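You operate a simulated robot arm through the tools that you are given. There is no shell and no other tool. Be economical: measure what you need, move in short steps, check, and stop when the job is done.

The job below is to be done with a simulated robot arm. You get a single attempt, and the scene is never put back.

JOB
Pump the dock's spare wheel to the pressure on its hub.
Fine: air dial back to 0 before the green fitting comes off and goes into its holder.

It is judged by the outcome, as a careful person would: the job done as asked, and still so three seconds after it is handed in. It fails if anything else is knocked over, pushed out of place, dropped, spilled or broken.

ROBOT AND FRAMES
A 7-joint arm with a two-finger parallel gripper, hanging from a carriage that runs on a rail from [0.423, 0.001] to [-1.857, -0.003] (x, y) and turns from -6.161 to 5.847 rad about z. Base frame: it is fixed where the carriage stands at the start and does not move with it; the origin is on the floor, on the carriage's upright axis, x ahead of it, y to its left, z up. Lengths are in m, angles in rad, forces in N, time in s.
With the tool pointing down near the work surface it reaches from about 0.1 to 0.64 m from the robot's upright axis, wherever it stands. Its first joint turns from -2.897 to 2.897 rad. Places, roughly: air dial [0.6, -0.5, 1]; blue fitting (4x4x4 cm) [0.6, -0.3, 1]; compressor switch [0.6, -0.6, 1]; green fitting (4x4x4 cm) [0.4, -0.2, 0.7]; hose holder [0.4, -0.2, 0.7]; tank drain lever [0.6, -0.8, 1]. Payload 3.91 kg.
The tool frame sits at the grasp point between the pads (the TCP): z along the fingers, y along the line on which they close. The tips reach 0.03 m beyond it. The gripper opens to 0.11 m. The fingers are 0.02 m wide and 0.01 m thick; the gripper's body (0.048 by 0.112 m) begins 0.055 m behind the TCP.
Orientation is that of the tool frame in the base frame, as [roll, pitch, yaw] about the fixed x, y, z axes, in that order (R = Rz(yaw) Ry(pitch) Rx(roll)). With the fingers straight down and closing along the base's y, the tool's x points along the base's -x, its y along +y and its z along -z.

CONTROLS
- The arm moves only by the tool apply_moves. Its argument "targets" is a list of rows, each a list of 7 numbers: the turn, a rotation vector about the base's x, y, z in rad, then the shift along the base's x, y, z in m, then the opening, from 0 (shut) to 1 (fully open). In form: [[wx, wy, wz, tx, ty, tz, fingers], ...]. A call has 1 to 10 rows; each row is the pose to reach, as a shift and turn from the pose commanded when the call began. A row lasts 0.2 s, in which the tool goes at most 0.05 m and 0.15 rad; a call with a longer step from one row to the next is refused whole, and so is a gripper value outside its range. A pose out of reach is approached as far as the arm can. The call stops where the force on the tool passes 40 N (or 10 N more than at its start, if that is more) or the arm is blocked; 0.2 s more then pass. The fingers move at their own pace (about 0.108 m/s each) and stop on an object; they squeeze with about 37 N. The grip force told is the motor's: it shows also when the fingers shut on nothing. Time passes only in rows, and 0.2 s behind the last, so rows that repeat a pose let the fingers close. The reply holds the time, the measured pose of the TCP, the force on the tool along the base axes, the opening and the grip force, in the units named above and with some noise, with the torque about the TCP (base axes, N m) and any sound that the robot's microphone picked up, and new pictures: "show" is both (left out), scene, wrist or none.
- Cameras (640 x 400 px; columns grow to the right, rows downward): "scene" is now at [0.2456, -0.0677, 1.4983]; the picture's right is [-0.83, -0.56, 0.00], its down [-0.40, 0.59, -0.70] and it looks along [0.39, -0.58, -0.71] (base axes); focal length 214 px, centre (320, 200). "wrist" rides on the gripper at [0.072, 0.017, -0.103] in the tool frame; the picture's right is [-0.23, 0.97, 0.00], its down [-0.76, -0.18, -0.62] and it looks along [-0.61, -0.14, 0.78] (tool axes); focal length 222 px, centre (320, 200). There is no depth. A picture from a camera that has moved, and an enlarged one, comes with that camera's place and axes in the base frame and with its lens.
- move_column(by): slides the trunk up (or, below 0, down) by that many m; the arm and the scene camera ride with it, the base frame stays. It gives what a move gives, with no picture.
- base_move(legs): drives the robot by 1 to 6 legs, each [ahead, left, turn to the left] in m, m and rad, along the robot's own axes; the way and the turn of a leg run together, so that a leg with both is an arc; at most 1.5 m and 3.142 rad a leg. The arm and the cameras ride along, it lands a little off, and it stops where it bumps. It keeps to its track: a leg is cut to what the track allows. It gives what a move gives, and a new picture of the scene camera.
- pan_tilt(pan, tilt): turns the head with the scene camera to pan (to the left, within 2.705 rad either way) and tilt (down, from -0.506 to 1.204), counted from straight ahead of the robot. It gives what a move gives, and a new picture of the scene camera.
- close_up(camera, box): a new picture of the part [left, top, right, bottom] of that camera's present view, enlarged. The clock stands still meanwhile.
- finish_job(): hands the job in; it is judged then, once.

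Work in short steps. Places have to be worked out from the pictures, the camera data and where the tool is seen: move nearer, look again, correct. Check each grasp and each placing, and mend what went wrong. You have 120 turns and 260 pictures in all, those below and enlarged ones among them. Open the gripper and draw the arm clear of the work before you hand the job in, unless the task says otherwise; then end with one line.

The tools are called by a JSON object that holds its "fn" and its "kwargs". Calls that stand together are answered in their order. apply_moves: Moves the arm, as the interface text tells. Its arguments: {"type":"object","properties":{"targets":{"type":"array","items":{"type":"array","items":{"type":"number"}}},"show":{"type":"string","enum":["both","scene","wrist","none"]}},"required":["targets"]} The other tools are called the same way: move_column (by) slides the trunk up or down; base_move (legs) drives the base; pan_tilt (pan, tilt) turns the head that bears the scene camera; close_up (camera, box) takes an enlarged picture of a part of a camera's view; finish_job () hands the job in.

At the start:

```text
t: 0.0
eef_pos: [0.2928, -0.2499, 1.3453]
orientation: [-3.141, 0.0, 3.14]
contact_force: [-0.7, 0.4, 0.1]
moment: [0.0, 0.0, 0.0]
opening: 0.1101
gripper_force: 0.2
trunk travel left (down, up): [-0.175, 0.405]
robot x, y, heading: [0.0006, 0.0008, 0.004]
head pan, tilt: [-0.981, 0.794]
```

scene: 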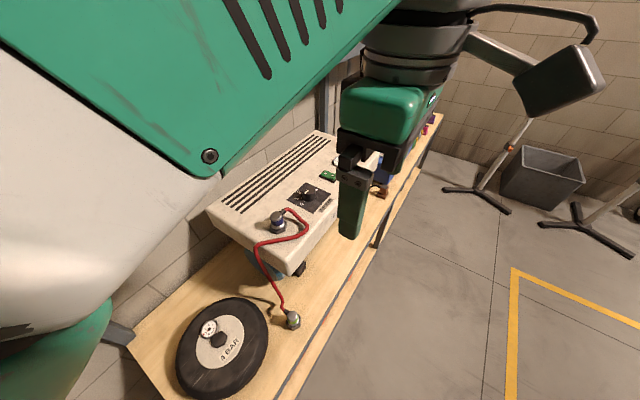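
wrist: 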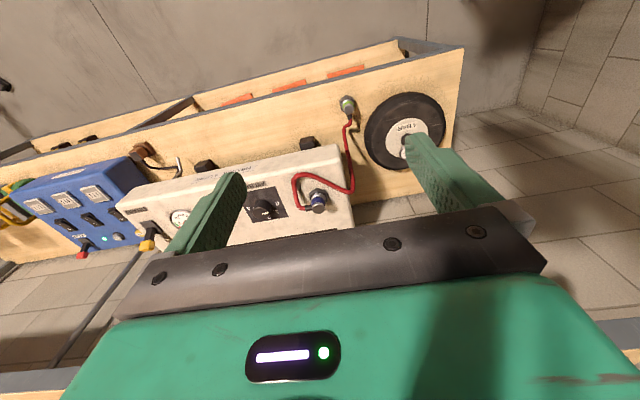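

The scene shows the compressor, red hose with blue and green fittings, and a wheel marked 4 BAR. I'll look closer at each.

{"fn": "close_up", "kwargs": {"camera": "wrist", "box": [120, 140, 360, 290]}}

{"fn": "close_up", "kwargs": {"camera": "wrist", "box": [280, 70, 460, 220]}}

{"fn": "close_up", "kwargs": {"camera": "scene", "box": [160, 140, 400, 400]}}

```text
2.67 times, centred on (240, 215) of wrist
camera zoom: at [0.2192, -0.2322, 1.451], right [0.23, 0.97, 0.0], down [0.76, -0.18, 0.62], along [0.61, -0.14, -0.78], focal length 592 px, centre (533, 160)
```

zoom: 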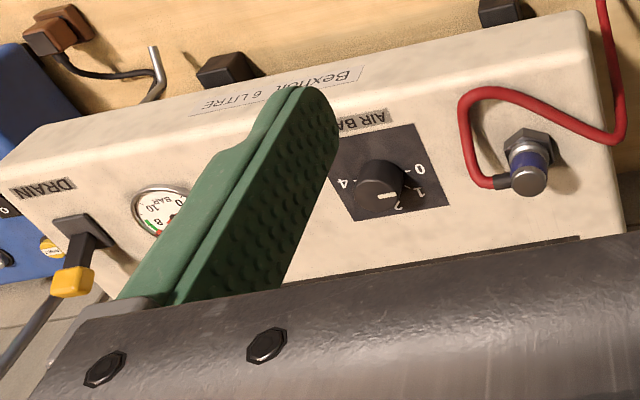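

```text
2.67 times, centred on (370, 145) of wrist
camera zoom: at [0.2192, -0.2322, 1.451], right [0.23, 0.97, 0.0], down [0.76, -0.18, 0.62], along [0.61, -0.14, -0.78], focal length 592 px, centre (187, 347)
```

zoom: 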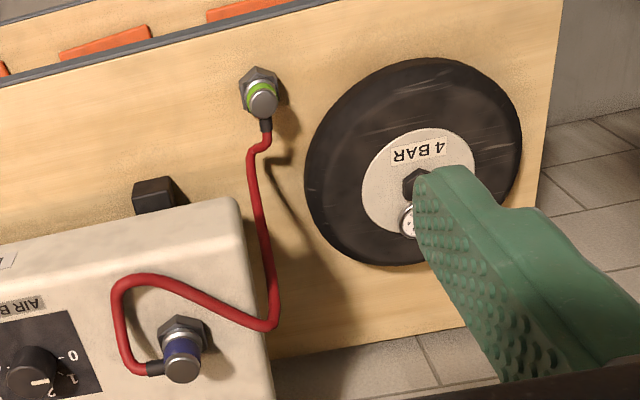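

```text
1.54 times, centred on (280, 270) of scene
camera zoom: at [0.2456, -0.0677, 1.4983], right [-0.83, -0.56, 0.0], down [-0.4, 0.59, -0.7], along [0.39, -0.58, -0.71], focal length 330 px, centre (382, 92)
```

zoom: 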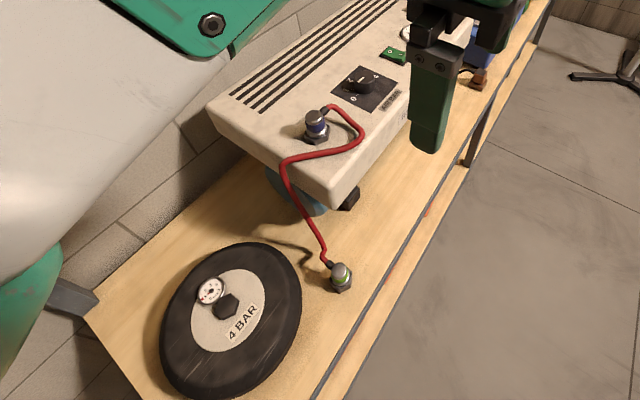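

The wheel hub (4 BAR) is near [0.6, -0.03, 0.7], green fitting near [0.44, -0.19, 0.7]; the panel is out at x≈0.6. I'll drive forward to get it within reach.

{"fn": "base_move", "kwargs": {"legs": [[0.2, 0, 0]]}}

```text
t: 1.6
eef_pos: [0.4869, -0.2473, 1.3475]
orientation: [-3.142, 0.0, -3.137]
contact_force: [0.2, 0.4, -0.9]
moment: [0.0, 0.02, -0.02]
opening: 0.11
gripper_force: 0.1
trunk travel left (down, up): [-0.175, 0.405]
robot x, y, heading: [0.1951, -0.0027, 0.002]
head pan, tilt: [-0.981, 0.794]
camera scene: at [0.4398, -0.0667, 1.4983], right [-0.83, -0.56, 0.0], down [-0.4, 0.59, -0.7], along [0.39, -0.58, -0.71], focal length 214 px, centre (320, 200)
```

scene: 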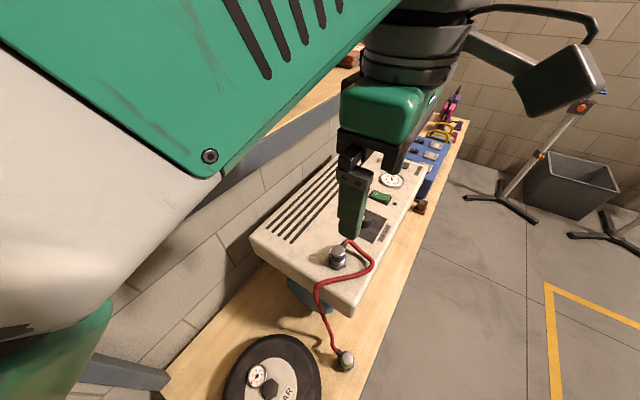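

Look at the wheel directly with the head.

{"fn": "pan_tilt", "kwargs": {"pan": -0.6, "tilt": 1.2}}

{"fn": "pan_tilt", "kwargs": {"pan": -1.2, "tilt": 0.9}}

```text
t: 2.4
eef_pos: [0.4874, -0.2472, 1.3471]
orientation: [-3.14, 0.0, -3.138]
contact_force: [-0.3, -0.1, -0.5]
moment: [0.01, -0.02, -0.01]
opening: 0.11
gripper_force: 0.1
trunk travel left (down, up): [-0.175, 0.405]
robot x, y, heading: [0.1928, 0.0019, 0.003]
head pan, tilt: [-0.6, 1.201]
camera scene: at [0.4408, -0.0311, 1.4702], right [-0.56, -0.83, 0.0], down [-0.77, 0.52, -0.36], along [0.3, -0.2, -0.93], focal length 214 px, centre (320, 200)
```

scene: 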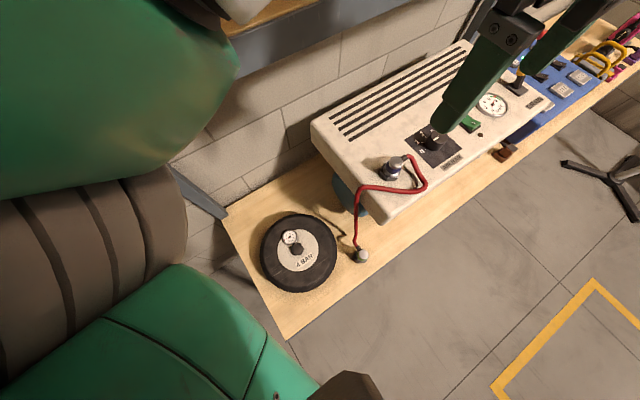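

```text
t: 3.4
eef_pos: [0.4856, -0.2496, 1.3439]
orientation: [3.142, -0.004, -3.14]
contact_force: [-1.3, 0.1, -0.1]
moment: [0.01, 0.0, 0.04]
opening: 0.1098
gripper_force: 0.1
trunk travel left (down, up): [-0.175, 0.405]
robot x, y, heading: [0.1923, 0.0035, 0.001]
head pan, tilt: [-1.201, 0.901]
camera scene: at [0.4274, -0.0661, 1.4883], right [-0.9, -0.44, 0.0], down [-0.35, 0.72, -0.6], along [0.27, -0.54, -0.8], focal length 214 px, centre (320, 200)
```

scene: 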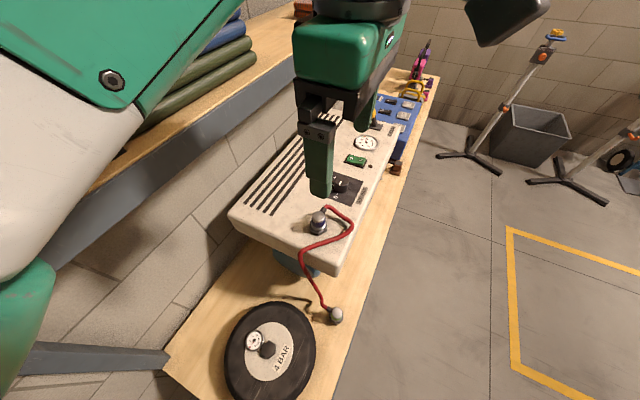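

There is another wheel-like object at far right; I'll look around before choosing.

{"fn": "pan_tilt", "kwargs": {"pan": -2.2, "tilt": 0.4}}

{"fn": "close_up", "kwargs": {"camera": "wrist", "box": [160, 60, 480, 260]}}

```text
t: 4.7
eef_pos: [0.4871, -0.2485, 1.346]
orientation: [3.139, -0.005, -3.14]
contact_force: [0.1, 0.4, 0.3]
moment: [0.0, -0.01, -0.03]
opening: 0.1101
gripper_force: 0.0
trunk travel left (down, up): [-0.175, 0.405]
robot x, y, heading: [0.1932, 0.0029, 0.0]
head pan, tilt: [-2.201, 0.4]
camera scene: at [0.4273, -0.0724, 1.4965], right [-0.91, -0.41, 0.0], down [-0.3, 0.66, -0.69], along [0.28, -0.63, -0.73], focal length 214 px, centre (320, 200)
```

scene: 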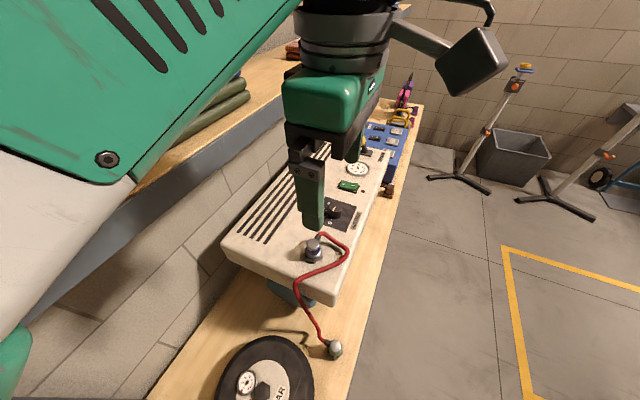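

```text
2.00 times, centred on (320, 160) of wrist
camera zoom: at [0.4141, -0.2319, 1.4501], right [0.23, 0.97, 0.0], down [0.76, -0.18, 0.62], along [0.6, -0.14, -0.78], focal length 444 px, centre (320, 280)
```

zoom: 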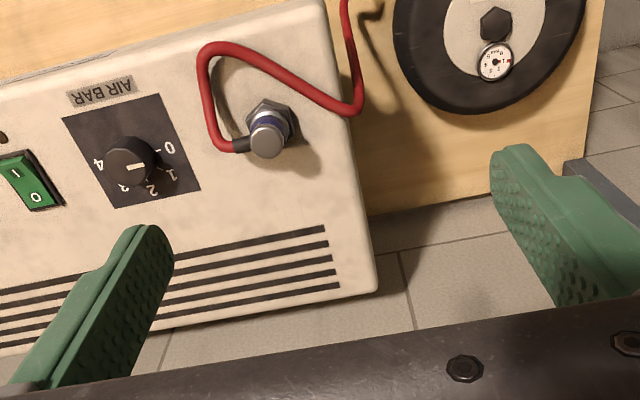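

Check the current scene view once it settled.

{"fn": "close_up", "kwargs": {"camera": "scene", "box": [0, 0, 640, 400]}}

{"fn": "close_up", "kwargs": {"camera": "wrist", "box": [220, 100, 290, 170]}}

{"fn": "close_up", "kwargs": {"camera": "wrist", "box": [380, 60, 440, 110]}}

```text
1.00 times, centred on (320, 200) of scene (not enlarged: the box is as wide or as high as the picture)
camera zoom: at [0.4273, -0.0724, 1.4965], right [-0.91, -0.41, 0.0], down [-0.3, 0.66, -0.69], along [0.28, -0.63, -0.73], focal length 214 px, centre (320, 200)
```

zoom: 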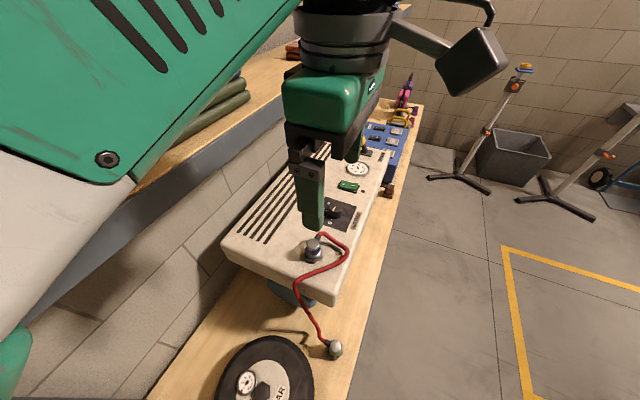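

```text
5.71 times, centred on (255, 135) of wrist
camera zoom: at [0.4141, -0.2319, 1.4501], right [0.23, 0.97, 0.0], down [0.76, -0.18, 0.62], along [0.6, -0.14, -0.78], focal length 1269 px, centre (691, 571)
```

zoom: 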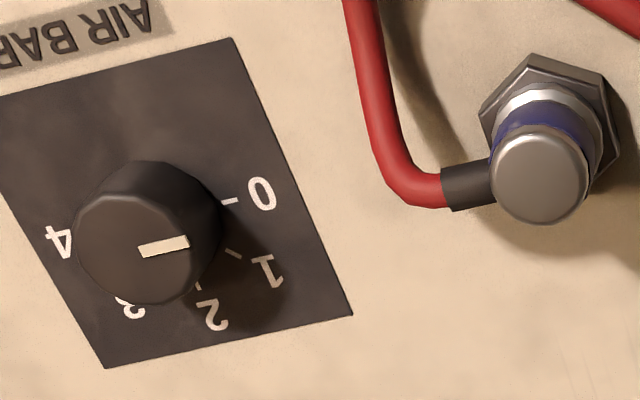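

```text
8.00 times, centred on (410, 85) of wrist
camera zoom: at [0.4141, -0.2319, 1.4501], right [0.23, 0.97, 0.0], down [0.76, -0.18, 0.62], along [0.6, -0.14, -0.78], focal length 1777 px, centre (-400, 1120)
```

zoom: 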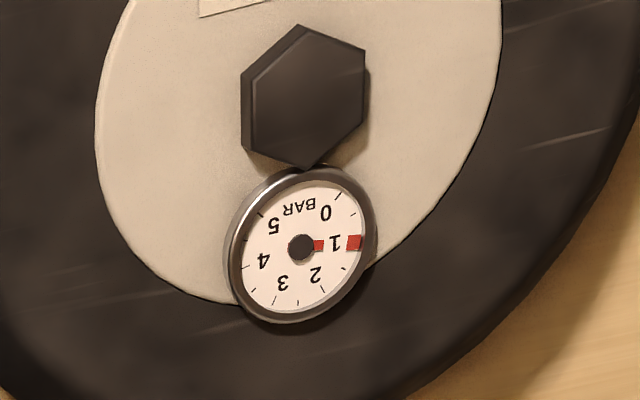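

Wheel gauge reads about 1; dial seems at 0, with the scale turning clockwise (seen from above) through 180° to 4. I'll slide over to see the switch and tank gauge.

{"fn": "apply_moves", "kwargs": {"targets": [[0, 0, 0, -0.02, -0.05, 0, 1], [0, 0, 0, -0.04, -0.1, 0, 1], [0, 0, 0, -0.06, -0.15, 0, 1], [0, 0, 0, -0.08, -0.2, 0, 1], [0, 0, 0, -0.08, -0.24, 0, 1]], "show": "wrist"}}

```text
refused: row 1 steps farther than a row can; nothing moved
```

{"fn": "apply_moves", "kwargs": {"targets": [[0, 0, 0, -0.015, -0.045, 0, 1], [0, 0, 0, -0.03, -0.09, 0, 1], [0, 0, 0, -0.045, -0.135, 0, 1], [0, 0, 0, -0.06, -0.18, 0, 1], [0, 0, 0, -0.07, -0.22, 0, 1]], "show": "wrist"}}

```text
t: 5.9
eef_pos: [0.417, -0.466, 1.3488]
orientation: [3.141, -0.001, -3.137]
contact_force: [0.0, -0.5, 0.3]
moment: [0.01, -0.01, 0.0]
opening: 0.11
gripper_force: 0.1
trunk travel left (down, up): [-0.175, 0.405]
robot x, y, heading: [0.1935, 0.0014, 0.004]
head pan, tilt: [-2.201, 0.4]
camera wrist: at [0.3437, -0.4498, 1.4525], right [0.22, 0.97, 0.0], down [0.76, -0.18, 0.62], along [0.61, -0.14, -0.78], focal length 222 px, centre (320, 200)
```

wrist: 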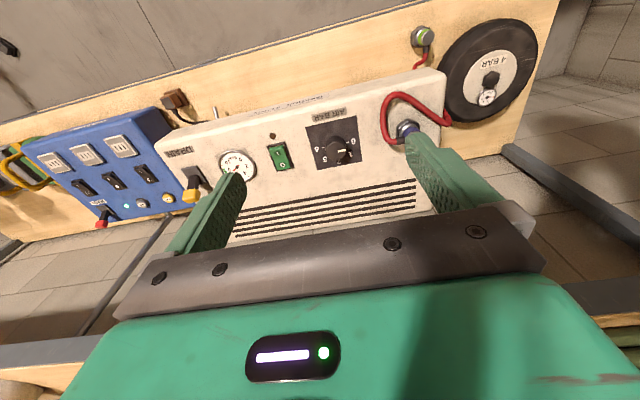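

Zoom on the gauge, switch, lamp and dial.

{"fn": "close_up", "kwargs": {"camera": "wrist", "box": [205, 115, 305, 195]}}

{"fn": "close_up", "kwargs": {"camera": "wrist", "box": [300, 105, 370, 175]}}

{"fn": "close_up", "kwargs": {"camera": "wrist", "box": [400, 10, 540, 150]}}

```text
5.00 times, centred on (255, 155) of wrist
camera zoom: at [0.3437, -0.4498, 1.4525], right [0.22, 0.97, 0.0], down [0.76, -0.18, 0.62], along [0.61, -0.14, -0.78], focal length 1111 px, centre (645, 425)
```

zoom: 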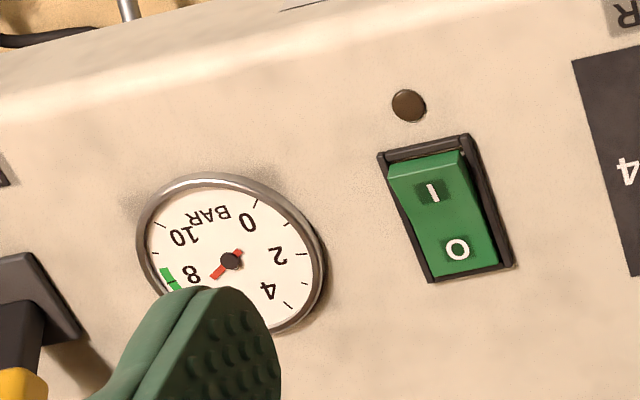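

```text
5.71 times, centred on (335, 140) of wrist
camera zoom: at [0.3437, -0.4498, 1.4525], right [0.22, 0.97, 0.0], down [0.76, -0.18, 0.62], along [0.61, -0.14, -0.78], focal length 1269 px, centre (234, 543)
```

zoom: 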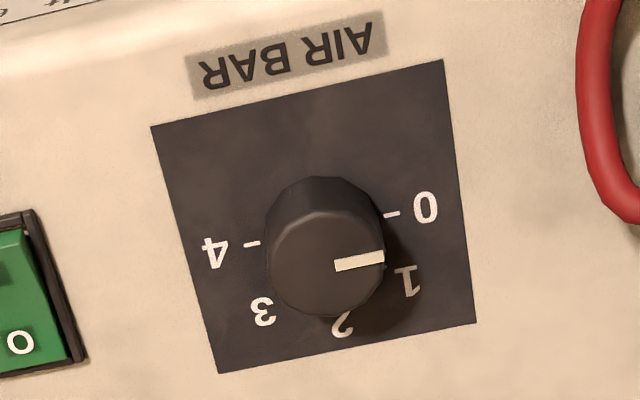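

```text
2.86 times, centred on (470, 80) of wrist
camera zoom: at [0.3437, -0.4498, 1.4525], right [0.22, 0.97, 0.0], down [0.76, -0.18, 0.62], along [0.61, -0.14, -0.78], focal length 635 px, centre (-109, 543)
```

zoom: 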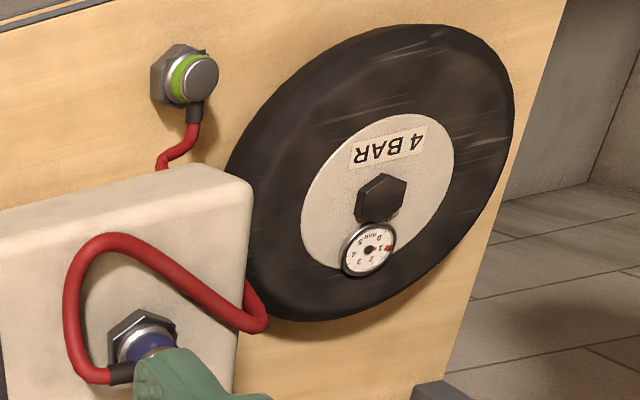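

Estimates: dial [0.551,-0.463,1.01], switch [0.554,-0.59,1.01] (lamp off), green fitting cap top [0.431,-0.194,0.77] with hose stub toward +x, hub hex top [0.563,-0.028,0.787]. Now I move over toward the wheel and lower to inspect the port and fitting.

{"fn": "apply_moves", "kwargs": {"targets": [[0, 0, 0, 0, 0.045, 0, 1], [0, 0, 0, 0, 0.09, 0, 1], [0, 0, 0, 0, 0.135, 0, 1], [0, 0, 0, 0, 0.18, 0, 1], [0, 0, 0, 0, 0.225, 0, 1], [0, 0, 0, 0, 0.27, 0, 1], [0, 0, 0, 0, 0.315, -0.01, 1], [0, 0, 0, -0.01, 0.32, -0.055, 1], [0, 0, 0, -0.02, 0.32, -0.1, 1], [0, 0, 0, -0.03, 0.32, -0.145, 1]], "show": "wrist"}}

```text
t: 8.1
eef_pos: [0.3861, -0.1473, 1.2024]
orientation: [-3.138, 0.003, -3.136]
contact_force: [0.4, -0.8, 0.0]
moment: [-0.01, 0.02, -0.03]
opening: 0.11
gripper_force: 0.1
trunk travel left (down, up): [-0.175, 0.405]
robot x, y, heading: [0.1906, -0.0004, 0.002]
head pan, tilt: [-2.201, 0.4]
camera wrist: at [0.3128, -0.1309, 1.306], right [0.22, 0.98, 0.0], down [0.76, -0.17, 0.63], along [0.61, -0.14, -0.78], focal length 222 px, centre (320, 200)
```

wrist: 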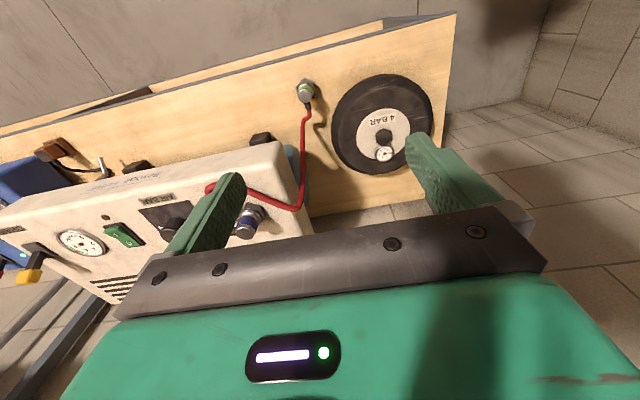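

{"fn": "close_up", "kwargs": {"camera": "wrist", "box": [350, 100, 430, 180]}}

{"fn": "close_up", "kwargs": {"camera": "wrist", "box": [275, 65, 345, 135]}}

{"fn": "close_up", "kwargs": {"camera": "wrist", "box": [40, 210, 140, 280]}}

```text
5.00 times, centred on (390, 140) of wrist
camera zoom: at [0.3128, -0.1309, 1.306], right [0.22, 0.98, 0.0], down [0.76, -0.17, 0.63], along [0.61, -0.14, -0.78], focal length 1111 px, centre (-30, 500)
```

zoom: 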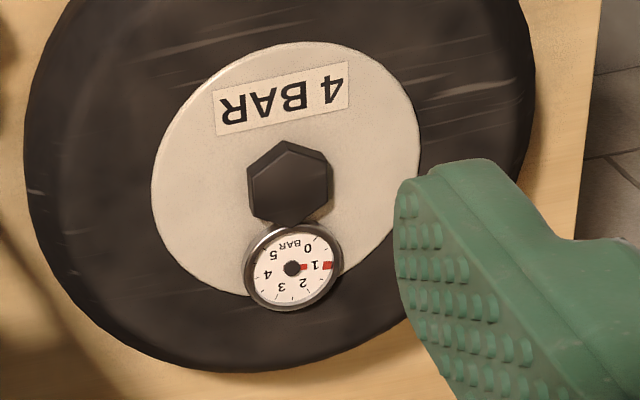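

```text
5.71 times, centred on (310, 100) of wrist
camera zoom: at [0.3128, -0.1309, 1.306], right [0.22, 0.98, 0.0], down [0.76, -0.17, 0.63], along [0.61, -0.14, -0.78], focal length 1269 px, centre (377, 771)
```

zoom: 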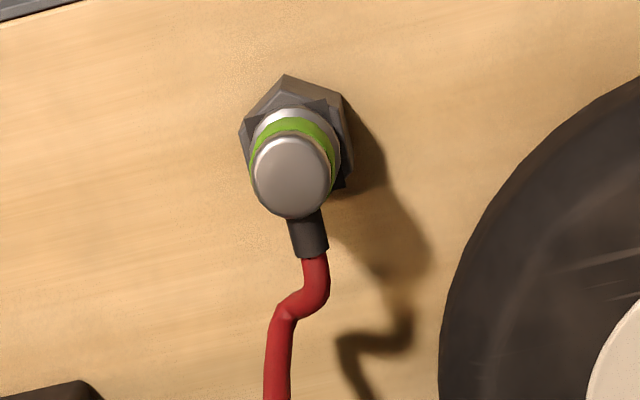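

```text
5.71 times, centred on (90, 245) of wrist
camera zoom: at [0.3128, -0.1309, 1.306], right [0.22, 0.98, 0.0], down [0.76, -0.17, 0.63], along [0.61, -0.14, -0.78], focal length 1269 px, centre (1634, -57)
```

zoom: 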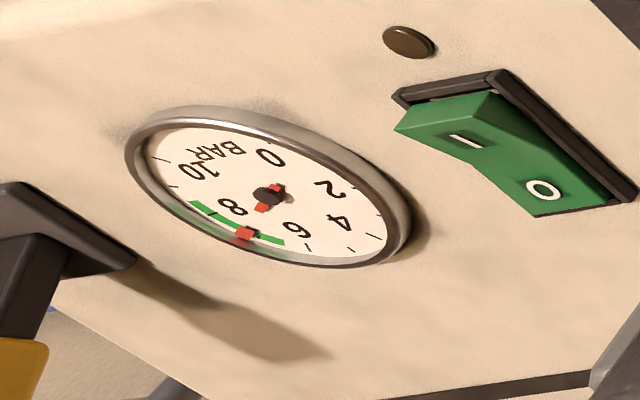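

Tank is ~7.3 bar, in the green; switch is off. Green fitting is at [0.432,-0.194], cap top z≈0.773, stub toward +x. I'll lean the hand toward -x by 0.25 rad and go above it.

{"fn": "apply_moves", "kwargs": {"targets": [[0, -0.05, 0, 0, -0.01, -0.04, 0.7], [0, -0.1, 0, 0, -0.02, -0.08, 0.7], [0, -0.15, 0, 0, -0.03, -0.12, 0.7], [0, -0.2, 0, 0.004, -0.04, -0.16, 0.7], [0, -0.25, 0, 0.008, -0.047, -0.2, 0.7], [0, -0.25, 0, 0.008, -0.047, -0.24, 0.7], [0, -0.25, 0, 0.008, -0.047, -0.285, 0.7], [0, -0.25, 0, 0.008, -0.047, -0.285, 0.7]]}}

```text
t: 9.9
eef_pos: [0.3943, -0.1981, 0.915]
orientation: [3.142, 0.249, -3.138]
contact_force: [0.4, -0.2, -0.3]
moment: [-0.01, -0.01, -0.01]
opening: 0.0768
gripper_force: 0.0
out of reach, approached as far as the arm can: row 1, 2, 3, 4, 5, 6
trunk travel left (down, up): [-0.175, 0.405]
robot x, y, heading: [0.1947, 0.0016, 0.007]
head pan, tilt: [-2.201, 0.4]
camera scene: at [0.3402, -0.0746, 1.5329], right [-0.81, 0.59, 0.0], down [0.23, 0.32, -0.92], along [-0.54, -0.75, -0.39], focal length 214 px, centre (320, 200)
camera wrist: at [0.2986, -0.1795, 0.9983], right [0.22, 0.97, 0.06], down [0.58, -0.18, 0.79], along [0.78, -0.14, -0.61], focal length 222 px, centre (320, 200)
```

scene: 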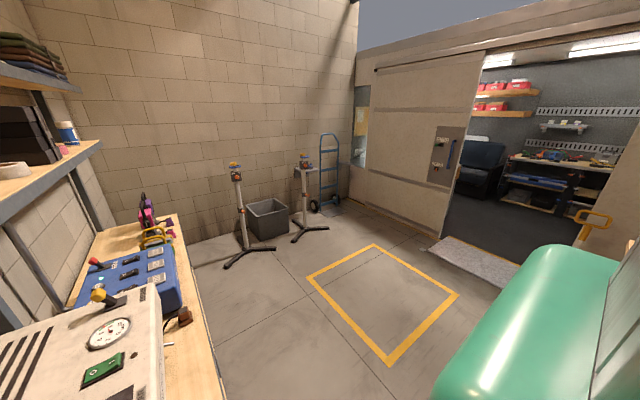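
wrist: 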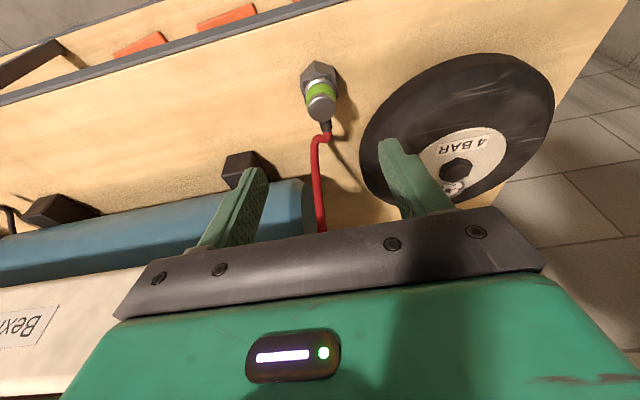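

Camera shows the fitting lined up. I descend along the tool axis in steps, stopping short of the cap to check.

{"fn": "apply_moves", "kwargs": {"targets": [[0, 0, 0, 0.008, 0.003, -0.03, 0.7], [0, 0, 0, 0.016, 0.005, -0.06, 0.7], [0, 0, 0, 0.023, 0.005, -0.09, 0.7], [0, 0, 0, 0.023, 0.005, -0.09, 0.7]], "show": "wrist"}}

{"fn": "pan_tilt", "kwargs": {"pan": -0.9, "tilt": 1.1}}

```text
t: 10.9
eef_pos: [0.4175, -0.1915, 0.8253]
orientation: [-3.141, 0.249, -3.138]
contact_force: [0.7, 0.3, 0.8]
moment: [0.01, 0.0, -0.01]
opening: 0.0773
gripper_force: 0.1
trunk travel left (down, up): [-0.175, 0.405]
robot x, y, heading: [0.1926, 0.0004, 0.003]
head pan, tilt: [-2.201, 0.4]
camera wrist: at [0.3215, -0.1746, 0.9079], right [0.22, 0.97, 0.06], down [0.58, -0.18, 0.79], along [0.78, -0.14, -0.61], focal length 222 px, centre (320, 200)
```

wrist: 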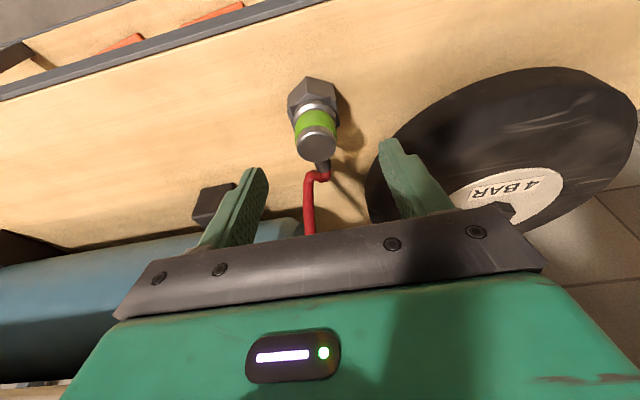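

```text
t: 12.4
eef_pos: [0.4185, -0.1902, 0.8252]
orientation: [-3.141, 0.249, -3.138]
contact_force: [-0.7, -0.9, 0.1]
moment: [0.0, -0.03, -0.02]
opening: 0.0768
gripper_force: 0.0
trunk travel left (down, up): [-0.175, 0.405]
robot x, y, heading: [0.1949, 0.0019, 0.003]
head pan, tilt: [-0.901, 1.1]
camera scene: at [0.4339, -0.0489, 1.4761], right [-0.78, -0.62, 0.0], down [-0.55, 0.7, -0.45], along [0.28, -0.36, -0.89], focal length 214 px, centre (320, 200)
```

scene: 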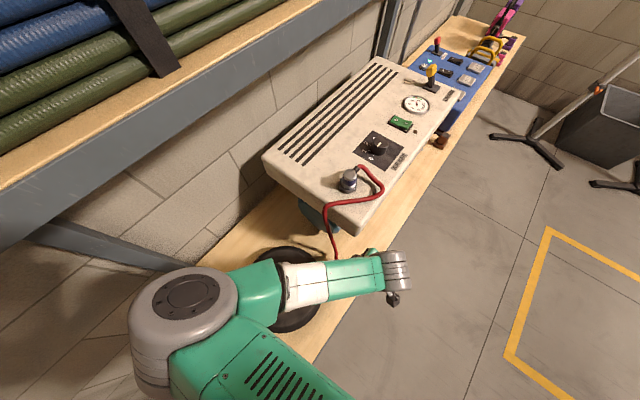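

Cap top at [0.425,-0.193,0.773]. Descend the last 5 cm, then close.

{"fn": "apply_moves", "kwargs": {"targets": [[0, 0, 0, 0.005, -0.002, -0.025, 0.7], [0, 0, 0, 0.009, -0.002, -0.048, 0.7], [0, 0, 0, 0.009, -0.002, -0.048, 0.7]], "show": "wrist"}}

```text
t: 13.2
eef_pos: [0.4289, -0.1911, 0.778]
orientation: [3.141, 0.251, -3.138]
contact_force: [0.1, 0.0, -0.1]
moment: [0.02, 0.01, -0.02]
opening: 0.0771
gripper_force: 0.2
trunk travel left (down, up): [-0.175, 0.405]
robot x, y, heading: [0.1953, -0.0001, 0.001]
head pan, tilt: [-0.901, 1.1]
camera wrist: at [0.3319, -0.1749, 0.8598], right [0.22, 0.97, 0.06], down [0.58, -0.18, 0.79], along [0.78, -0.14, -0.61], focal length 222 px, centre (320, 200)
```

wrist: 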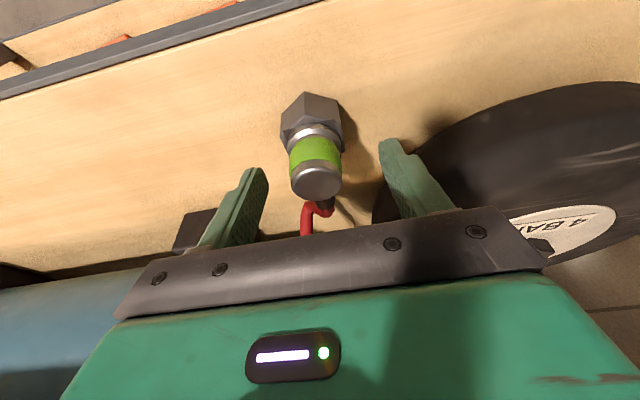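

Tips reach only the green band; go 1 cm lower along the axis, then close.

{"fn": "apply_moves", "kwargs": {"targets": [[0, 0, 0, 0.002, -0.001, -0.01, 0.7], [0, 0, 0, 0.002, -0.001, -0.01, 0.5], [0, 0, 0, 0.002, -0.001, -0.01, 0.35], [0, 0, 0, 0.002, -0.001, -0.01, 0.2], [0, 0, 0, 0.002, -0.001, -0.01, 0.2], [0, 0, 0, 0.002, -0.001, -0.01, 0.2]], "show": "wrist"}}

```text
t: 14.6
eef_pos: [0.4309, -0.1936, 0.767]
orientation: [3.141, 0.25, -3.138]
contact_force: [0.1, -0.4, 0.0]
moment: [0.02, 0.01, 0.0]
opening: 0.0313
gripper_force: 36.6
trunk travel left (down, up): [-0.175, 0.405]
robot x, y, heading: [0.1949, 0.0001, 0.004]
head pan, tilt: [-0.901, 1.1]
heard: snap
camera wrist: at [0.3337, -0.1767, 0.8507], right [0.22, 0.97, 0.06], down [0.58, -0.18, 0.79], along [0.78, -0.14, -0.61], focal length 222 px, centre (320, 200)
```

wrist: 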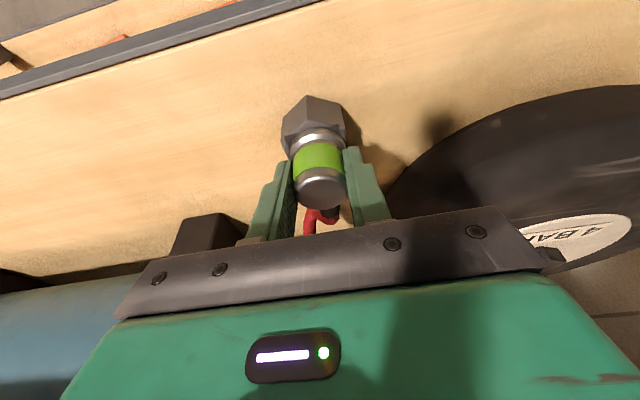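

Gripped (opening 0.031, a snap heard as the collar was squeezed). Lift straight up a few cm.

{"fn": "apply_moves", "kwargs": {"targets": [[0, 0, 0, 0, 0, 0.01, 0.2], [0, 0, 0, 0, 0, 0.025, 0.2], [0, 0, 0, 0, 0, 0.05, 0.2], [0, 0, 0, 0, 0, 0.08, 0.2]], "show": "both"}}

```text
t: 15.6
eef_pos: [0.4271, -0.1931, 0.8484]
orientation: [-3.141, 0.25, -3.139]
contact_force: [-0.4, -0.1, -0.1]
moment: [0.05, -0.03, 0.02]
opening: 0.0312
gripper_force: 36.5
trunk travel left (down, up): [-0.175, 0.405]
robot x, y, heading: [0.1935, 0.0034, 0.004]
head pan, tilt: [-0.901, 1.1]
camera scene: at [0.434, -0.0489, 1.476], right [-0.78, -0.62, 0.0], down [-0.56, 0.7, -0.45], along [0.28, -0.35, -0.89], focal length 214 px, centre (320, 200)
camera wrist: at [0.3326, -0.1761, 0.9318], right [0.22, 0.97, 0.06], down [0.58, -0.18, 0.79], along [0.78, -0.14, -0.61], focal length 222 px, centre (320, 200)
```

scene: 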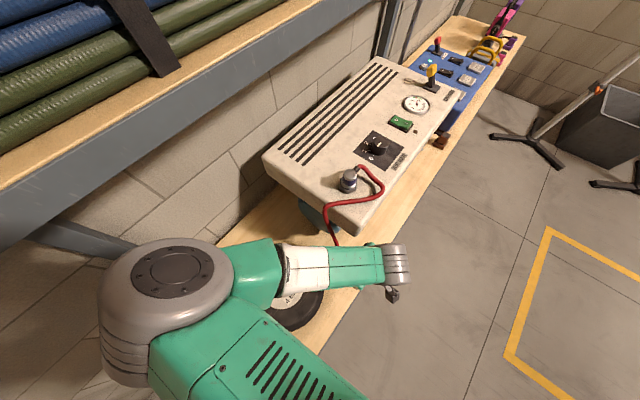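
wrist: 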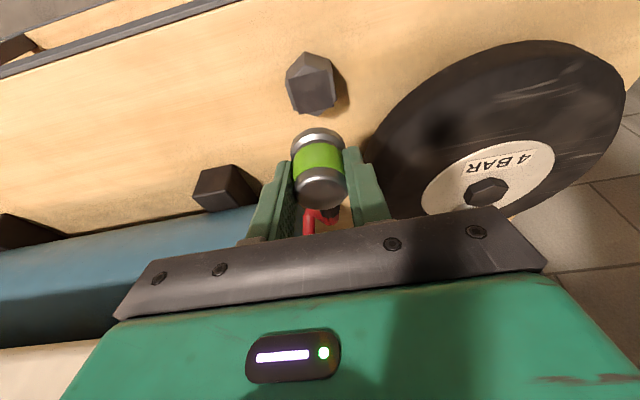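

Fitting is free of the holder. Zoom to measure the holder hex top and wheel hex top from this same view.

{"fn": "close_up", "kwargs": {"camera": "wrist", "box": [270, 40, 360, 130]}}

{"fn": "close_up", "kwargs": {"camera": "wrist", "box": [430, 140, 540, 230]}}

```text
4.44 times, centred on (315, 85) of wrist
camera zoom: at [0.3326, -0.1761, 0.9318], right [0.22, 0.97, 0.06], down [0.58, -0.18, 0.79], along [0.78, -0.14, -0.61], focal length 987 px, centre (342, 711)
```

zoom: 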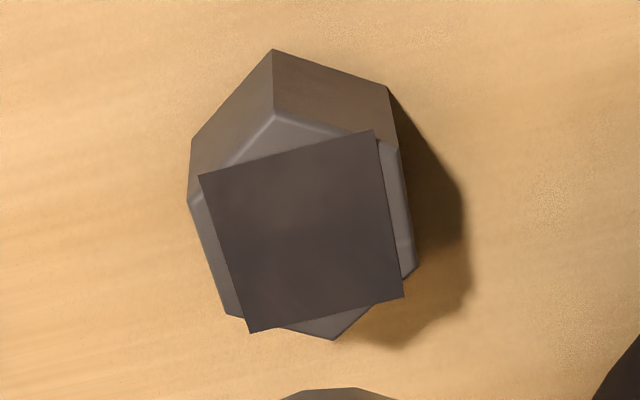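

```text
4.44 times, centred on (485, 185) of wrist
camera zoom: at [0.3326, -0.1761, 0.9318], right [0.22, 0.97, 0.06], down [0.58, -0.18, 0.79], along [0.78, -0.14, -0.61], focal length 987 px, centre (-413, 267)
```

zoom: 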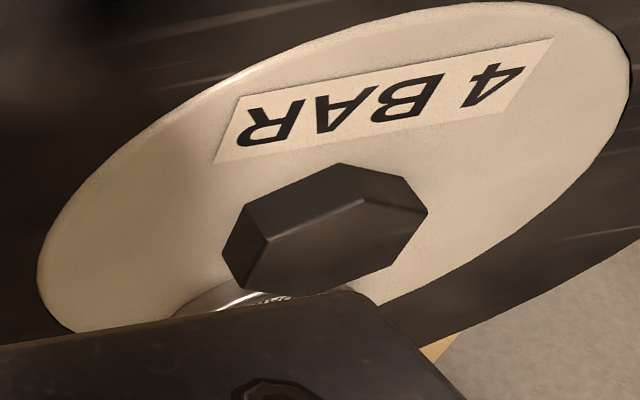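

Holder top is at z≈0.736 (TCP sat 0.031 above it); the wheel hex top centre is ≈[0.564,-0.029,0.787]. I'll go up, move +y then +x above the hub.

{"fn": "apply_moves", "kwargs": {"targets": [[0, 0, 0, 0, 0.02, 0.035, 0.2], [0, 0, 0, 0, 0.065, 0.05, 0.2], [0, 0, 0, 0.01, 0.11, 0.05, 0.2], [0, 0, 0, 0.04, 0.145, 0.05, 0.2], [0, 0, 0, 0.075, 0.165, 0.05, 0.2], [0, 0, 0, 0.115, 0.165, 0.05, 0.2], [0, 0, 0, 0.137, 0.165, 0.04, 0.2], [0, 0, 0, 0.137, 0.165, 0.02, 0.2], [0, 0, 0, 0.137, 0.165, 0.02, 0.2]], "show": "wrist"}}

```text
t: 17.6
eef_pos: [0.566, -0.028, 0.8677]
orientation: [3.141, 0.25, -3.138]
contact_force: [0.5, -0.5, -1.0]
moment: [-0.02, 0.0, 0.02]
opening: 0.031
gripper_force: 37.0
out of reach, approached as far as the arm can: row 3
trunk travel left (down, up): [-0.175, 0.405]
robot x, y, heading: [0.1967, -0.0025, 0.004]
head pan, tilt: [-0.901, 1.1]
camera wrist: at [0.4705, -0.012, 0.9517], right [0.22, 0.97, 0.06], down [0.58, -0.18, 0.79], along [0.78, -0.14, -0.61], focal length 222 px, centre (320, 200)
```

wrist: 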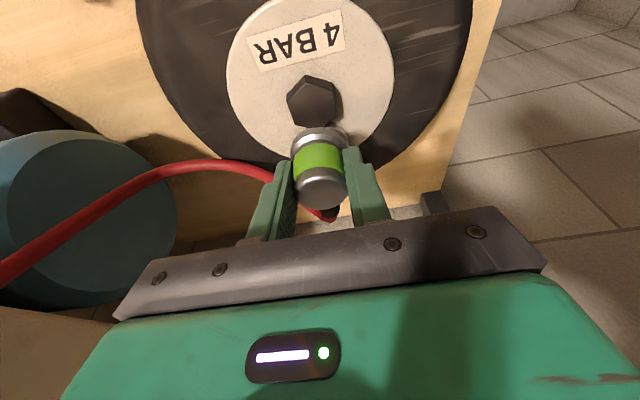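

{"fn": "close_up", "kwargs": {"camera": "wrist", "box": [270, 60, 370, 160]}}

```text
4.00 times, centred on (320, 110) of wrist
camera zoom: at [0.4705, -0.012, 0.9517], right [0.22, 0.97, 0.06], down [0.58, -0.18, 0.79], along [0.78, -0.14, -0.61], focal length 888 px, centre (320, 560)
```

zoom: 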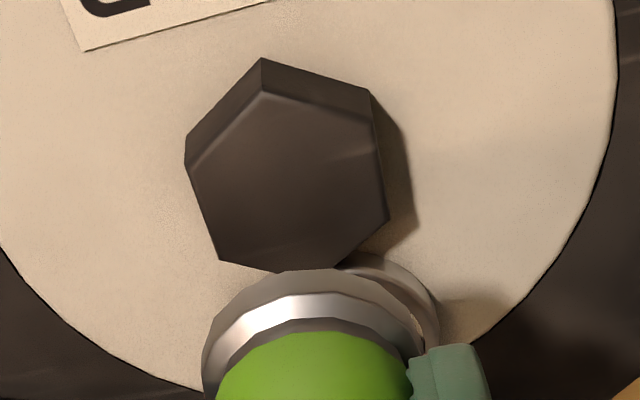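

Hub centre confirmed at ≈[0.563,-0.0285]; the fitting is right over it. Descend gently.

{"fn": "apply_moves", "kwargs": {"targets": [[0, 0, 0, -0.001, 0, -0.02, 0.2], [0, 0, 0, -0.001, 0, -0.035, 0.2], [0, 0, 0, -0.001, 0, -0.043, 0.2], [0, 0, 0, -0.001, 0, -0.047, 0.2], [0, 0, 0, -0.001, 0, -0.05, 0.2], [0, 0, 0, -0.001, 0, -0.052, 0.2], [0, 0, 0, -0.001, 0, -0.054, 0.2]], "show": "wrist"}}

```text
t: 18.5
eef_pos: [0.5643, -0.0277, 0.8273]
orientation: [-3.14, 0.253, -3.139]
contact_force: [-6.1, 4.2, 22.4]
moment: [0.15, 0.24, 0.01]
opening: 0.0309
gripper_force: 36.6
trunk travel left (down, up): [-0.175, 0.405]
robot x, y, heading: [0.1971, 0.0009, -0.001]
head pan, tilt: [-0.901, 1.1]
stopped in row 4: the force on the tool passed its limit at 46 N (the readings are from after the stop); the commanded pose is now the measured one
camera wrist: at [0.4686, -0.0113, 0.9103], right [0.22, 0.97, 0.06], down [0.58, -0.18, 0.79], along [0.78, -0.14, -0.61], focal length 222 px, centre (320, 200)
```

wrist: 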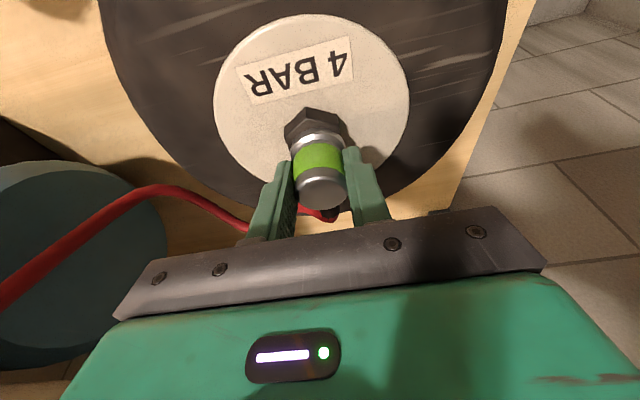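

Contact at z=0.827, 1 cm earlier than estimated. Zoom to see whether it is seated.

{"fn": "close_up", "kwargs": {"camera": "wrist", "box": [265, 90, 375, 220]}}

```text
3.08 times, centred on (320, 155) of wrist
camera zoom: at [0.4686, -0.0113, 0.9103], right [0.22, 0.97, 0.06], down [0.58, -0.18, 0.79], along [0.78, -0.14, -0.61], focal length 684 px, centre (320, 338)
```

zoom: 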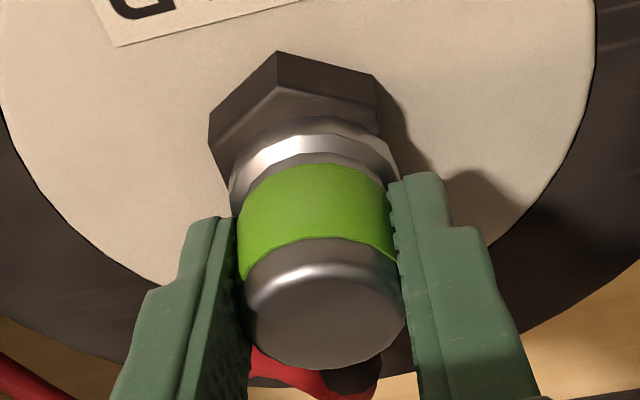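

It rests flat and not snapped; comparing geometry with the holder, the hub centre for my TCP is about x=0.5595, so I'm ~5 mm too far in +x. Lift slightly, shift, press again.

{"fn": "apply_moves", "kwargs": {"targets": [[0, 0, 0, 0, 0, 0.008, 0.2], [0, 0, 0, -0.005, 0.001, 0.008, 0.2], [0, 0, 0, -0.005, 0.001, 0.004, 0.2], [0, 0, 0, -0.005, 0.001, 0.001, 0.2], [0, 0, 0, -0.005, 0.001, -0.002, 0.2], [0, 0, 0, -0.005, 0.001, -0.004, 0.2]], "show": "wrist"}}

```text
t: 19.6
eef_pos: [0.5592, -0.028, 0.8282]
orientation: [-3.138, 0.253, -3.141]
contact_force: [-6.8, 2.4, 26.1]
moment: [0.28, 0.45, 0.06]
opening: 0.0311
gripper_force: 36.6
trunk travel left (down, up): [-0.175, 0.405]
robot x, y, heading: [0.1937, -0.0015, 0.002]
head pan, tilt: [-0.901, 1.1]
heard: snap
stopped in row 5: the force on the tool passed its limit at 46 N (the readings are from after the stop); the commanded pose is now the measured one
camera wrist: at [0.4629, -0.0119, 0.9106], right [0.22, 0.97, 0.05], down [0.58, -0.17, 0.79], along [0.78, -0.14, -0.61], focal length 222 px, centre (320, 200)
```

wrist: 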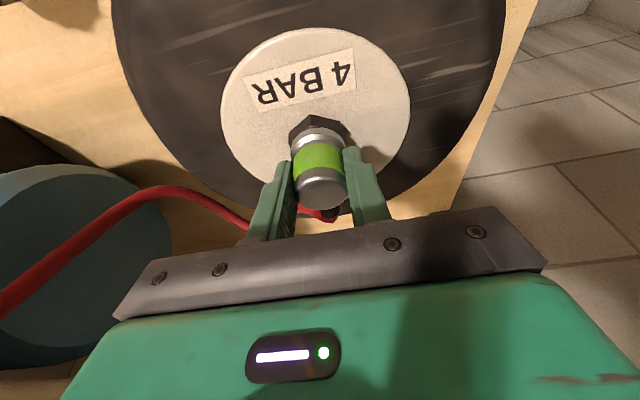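

Snapped on. Open the fingers and back off along the tool axis.

{"fn": "apply_moves", "kwargs": {"targets": [[0, 0, 0, 0, 0, 0, 0.4], [0, 0, 0, 0, 0, 0, 0.6], [0, 0, 0, 0, 0, 0, 0.6], [0, 0, 0, -0.007, 0, 0.03, 0.6], [0, 0, 0, -0.015, 0, 0.06, 0.6], [0, 0, 0, -0.025, 0, 0.1, 0.6]], "show": "wrist"}}

```text
t: 21.0
eef_pos: [0.536, -0.0284, 0.9272]
orientation: [-3.138, 0.252, -3.14]
contact_force: [0.4, -0.6, 0.3]
moment: [-0.01, 0.0, -0.01]
opening: 0.066
gripper_force: 0.1
trunk travel left (down, up): [-0.175, 0.405]
robot x, y, heading: [0.19, -0.0008, 0.001]
head pan, tilt: [-0.901, 1.1]
camera wrist: at [0.44, -0.0118, 1.0098], right [0.22, 0.97, 0.05], down [0.58, -0.17, 0.79], along [0.78, -0.14, -0.61], focal length 222 px, centre (320, 200)
```

wrist: 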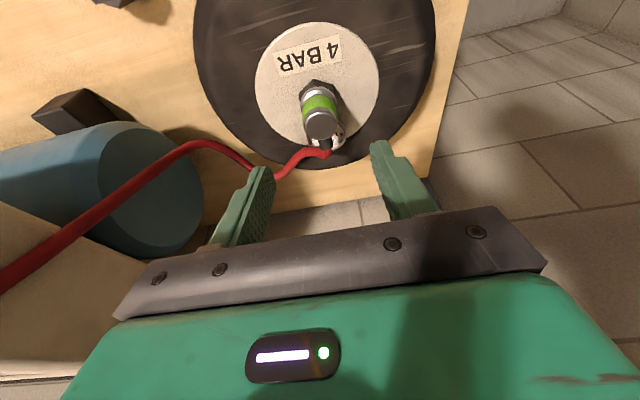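

Connected. Now up and over to the dial, un-tilting the hand on the way.

{"fn": "apply_moves", "kwargs": {"targets": [[0, 0, 0, 0, 0, 0.045, 0.6], [0, 0, 0, -0.01, 0, 0.09, 0.6], [0, 0.05, 0, -0.02, 0, 0.135, 0.6], [0, 0.1, 0, -0.02, -0.02, 0.175, 0.6], [0, 0.15, 0, -0.02, -0.05, 0.21, 0.6], [0, 0.2, 0, -0.02, -0.085, 0.24, 0.6], [0, 0.25, 0, -0.015, -0.125, 0.265, 0.6], [0, 0.25, 0, -0.01, -0.17, 0.27, 0.6], [0, 0.25, 0, -0.005, -0.215, 0.27, 0.6], [0, 0.25, 0, 0, -0.26, 0.27, 0.6]], "show": "none"}}

{"fn": "apply_moves", "kwargs": {"targets": [[0, 0, 0.15, 0.002, -0.04, 0, 0.6], [0, 0, 0.3, 0.004, -0.08, 0, 0.6], [0, 0, 0.45, 0.006, -0.12, 0, 0.6], [0, 0, 0.6, 0.008, -0.15, 0, 0.6], [0, 0, 0.75, 0.01, -0.175, 0, 0.6], [0, 0, 0.9, 0.012, -0.175, 0, 0.6], [0, 0, 1.05, 0.014, -0.175, 0, 0.6], [0, 0, 1.2, 0.014, -0.175, 0, 0.6], [0, 0, 1.35, 0.014, -0.175, 0, 0.6], [0, 0, 1.5, 0.014, -0.175, 0, 0.6]], "show": "both"}}

```text
t: 22.6
eef_pos: [0.5408, -0.0774, 1.1829]
orientation: [-3.101, -0.027, -2.916]
contact_force: [-0.4, 0.1, 0.2]
moment: [0.01, 0.0, 0.01]
opening: 0.0661
gripper_force: 0.1
trunk travel left (down, up): [-0.175, 0.405]
robot x, y, heading: [0.1927, -0.0013, 0.004]
head pan, tilt: [-0.901, 1.1]
stopped in row 8: the arm was blocked; the commanded pose is now the measured one
```

```text
t: 24.9
eef_pos: [0.5578, -0.2522, 1.1828]
orientation: [-3.113, -0.021, -1.417]
contact_force: [0.1, 0.3, 0.0]
moment: [0.0, -0.01, -0.01]
opening: 0.0658
gripper_force: 0.0
trunk travel left (down, up): [-0.175, 0.405]
robot x, y, heading: [0.1936, 0.0011, 0.006]
head pan, tilt: [-0.901, 1.1]
camera scene: at [0.4334, -0.0491, 1.4761], right [-0.79, -0.62, 0.0], down [-0.55, 0.7, -0.45], along [0.28, -0.36, -0.89], focal length 214 px, centre (320, 200)
camera wrist: at [0.5475, -0.3253, 1.288], right [-1.0, 0.07, -0.03], down [0.04, 0.79, 0.61], along [0.07, 0.61, -0.79], focal length 222 px, centre (320, 200)
```

scene: 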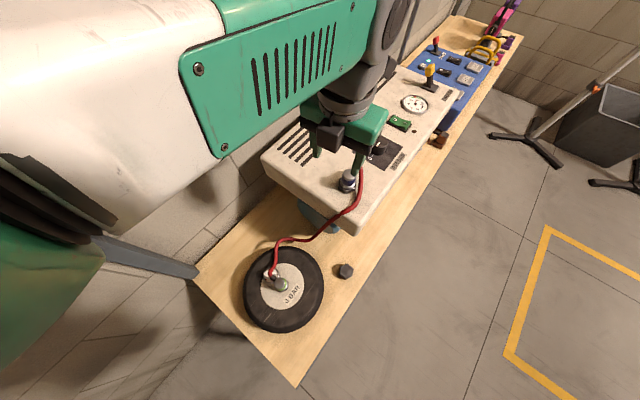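
wrist: 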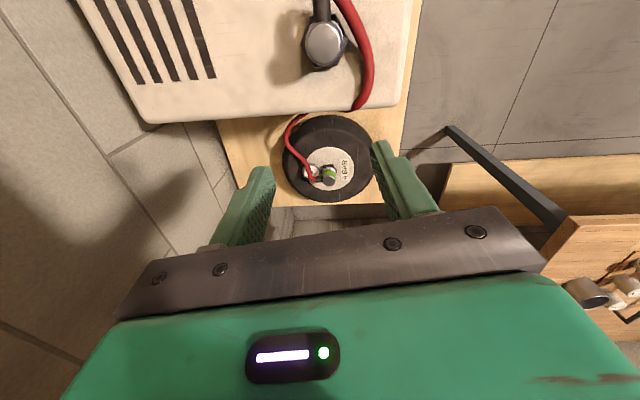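

Hand is yawed ~90° now (camera toward +y), good for the dial. Move over the dial at this height.

{"fn": "apply_moves", "kwargs": {"targets": [[0, 0, 0, -0.001, -0.045, 0, 0.6], [0, 0, 0, -0.002, -0.09, 0, 0.6], [0, 0, 0, -0.004, -0.135, 0, 0.6], [0, 0, 0, -0.006, -0.175, 0, 0.6], [0, 0, 0, -0.007, -0.211, 0, 0.6], [0, 0, 0, -0.007, -0.211, -0.04, 0.6], [0, 0, 0, -0.007, -0.211, -0.04, 0.6]], "show": "both"}}

```text
t: 26.4
eef_pos: [0.548, -0.4629, 1.1408]
orientation: [-3.106, -0.021, -1.423]
contact_force: [-0.4, 0.6, -0.9]
moment: [0.0, -0.02, -0.02]
opening: 0.066
gripper_force: 0.2
trunk travel left (down, up): [-0.175, 0.405]
robot x, y, heading: [0.1941, -0.0011, 0.005]
head pan, tilt: [-0.901, 1.1]
camera scene: at [0.4336, -0.0488, 1.4761], right [-0.78, -0.62, 0.0], down [-0.56, 0.7, -0.45], along [0.28, -0.35, -0.89], focal length 214 px, centre (320, 200)
camera wrist: at [0.538, -0.536, 1.2477], right [-1.0, 0.08, -0.04], down [0.04, 0.79, 0.61], along [0.08, 0.61, -0.79], focal length 222 px, centre (320, 200)
```

scene: 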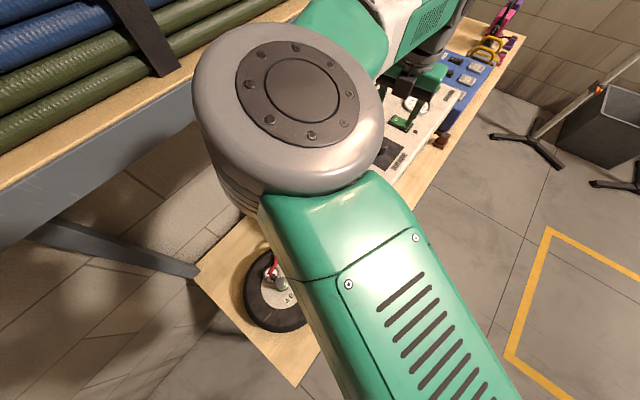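
wrist: 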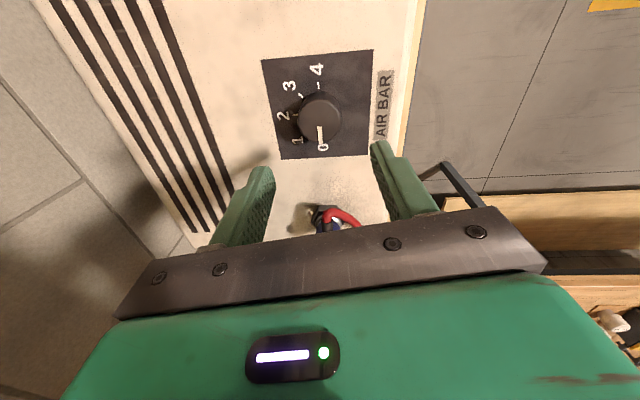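

Dial at 0, knob centre ≈[0.551,-0.469]. Level the tool and lower over it.

{"fn": "apply_moves", "kwargs": {"targets": [[0.015, 0.038, 0, 0.003, -0.006, -0.03, 0.6], [0.015, 0.038, 0, 0.003, -0.006, -0.06, 0.6], [0.015, 0.038, 0, 0.003, -0.006, -0.06, 0.6]], "show": "wrist"}}

{"fn": "close_up", "kwargs": {"camera": "wrist", "box": [240, 80, 400, 180]}}

```text
t: 27.2
eef_pos: [0.551, -0.4706, 1.0835]
orientation: [-3.14, -0.003, -1.423]
contact_force: [0.2, 0.5, 0.2]
moment: [-0.01, -0.03, -0.02]
opening: 0.0661
gripper_force: 0.0
trunk travel left (down, up): [-0.175, 0.405]
robot x, y, heading: [0.1964, 0.0003, 0.003]
head pan, tilt: [-0.901, 1.1]
camera wrist: at [0.5454, -0.5452, 1.1873], right [-1.0, 0.08, 0.0], down [0.06, 0.78, 0.62], along [0.05, 0.62, -0.78], focal length 222 px, centre (320, 200)
```

wrist: 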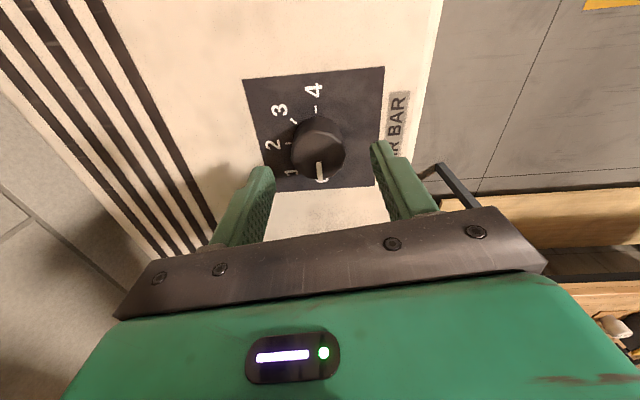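

```text
4.00 times, centred on (320, 130) of wrist
camera zoom: at [0.5454, -0.5452, 1.1873], right [-1.0, 0.08, 0.0], down [0.06, 0.78, 0.62], along [0.05, 0.62, -0.78], focal length 888 px, centre (320, 480)
```

zoom: 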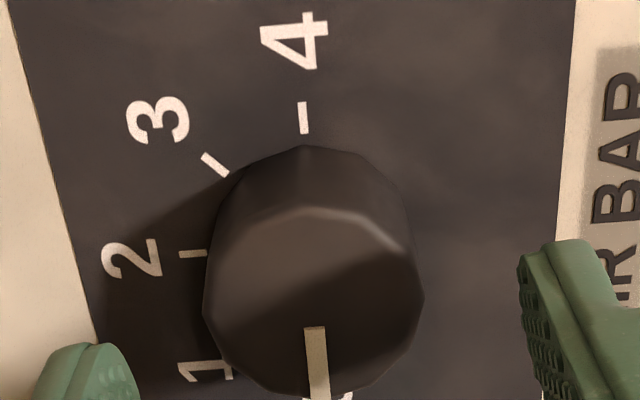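

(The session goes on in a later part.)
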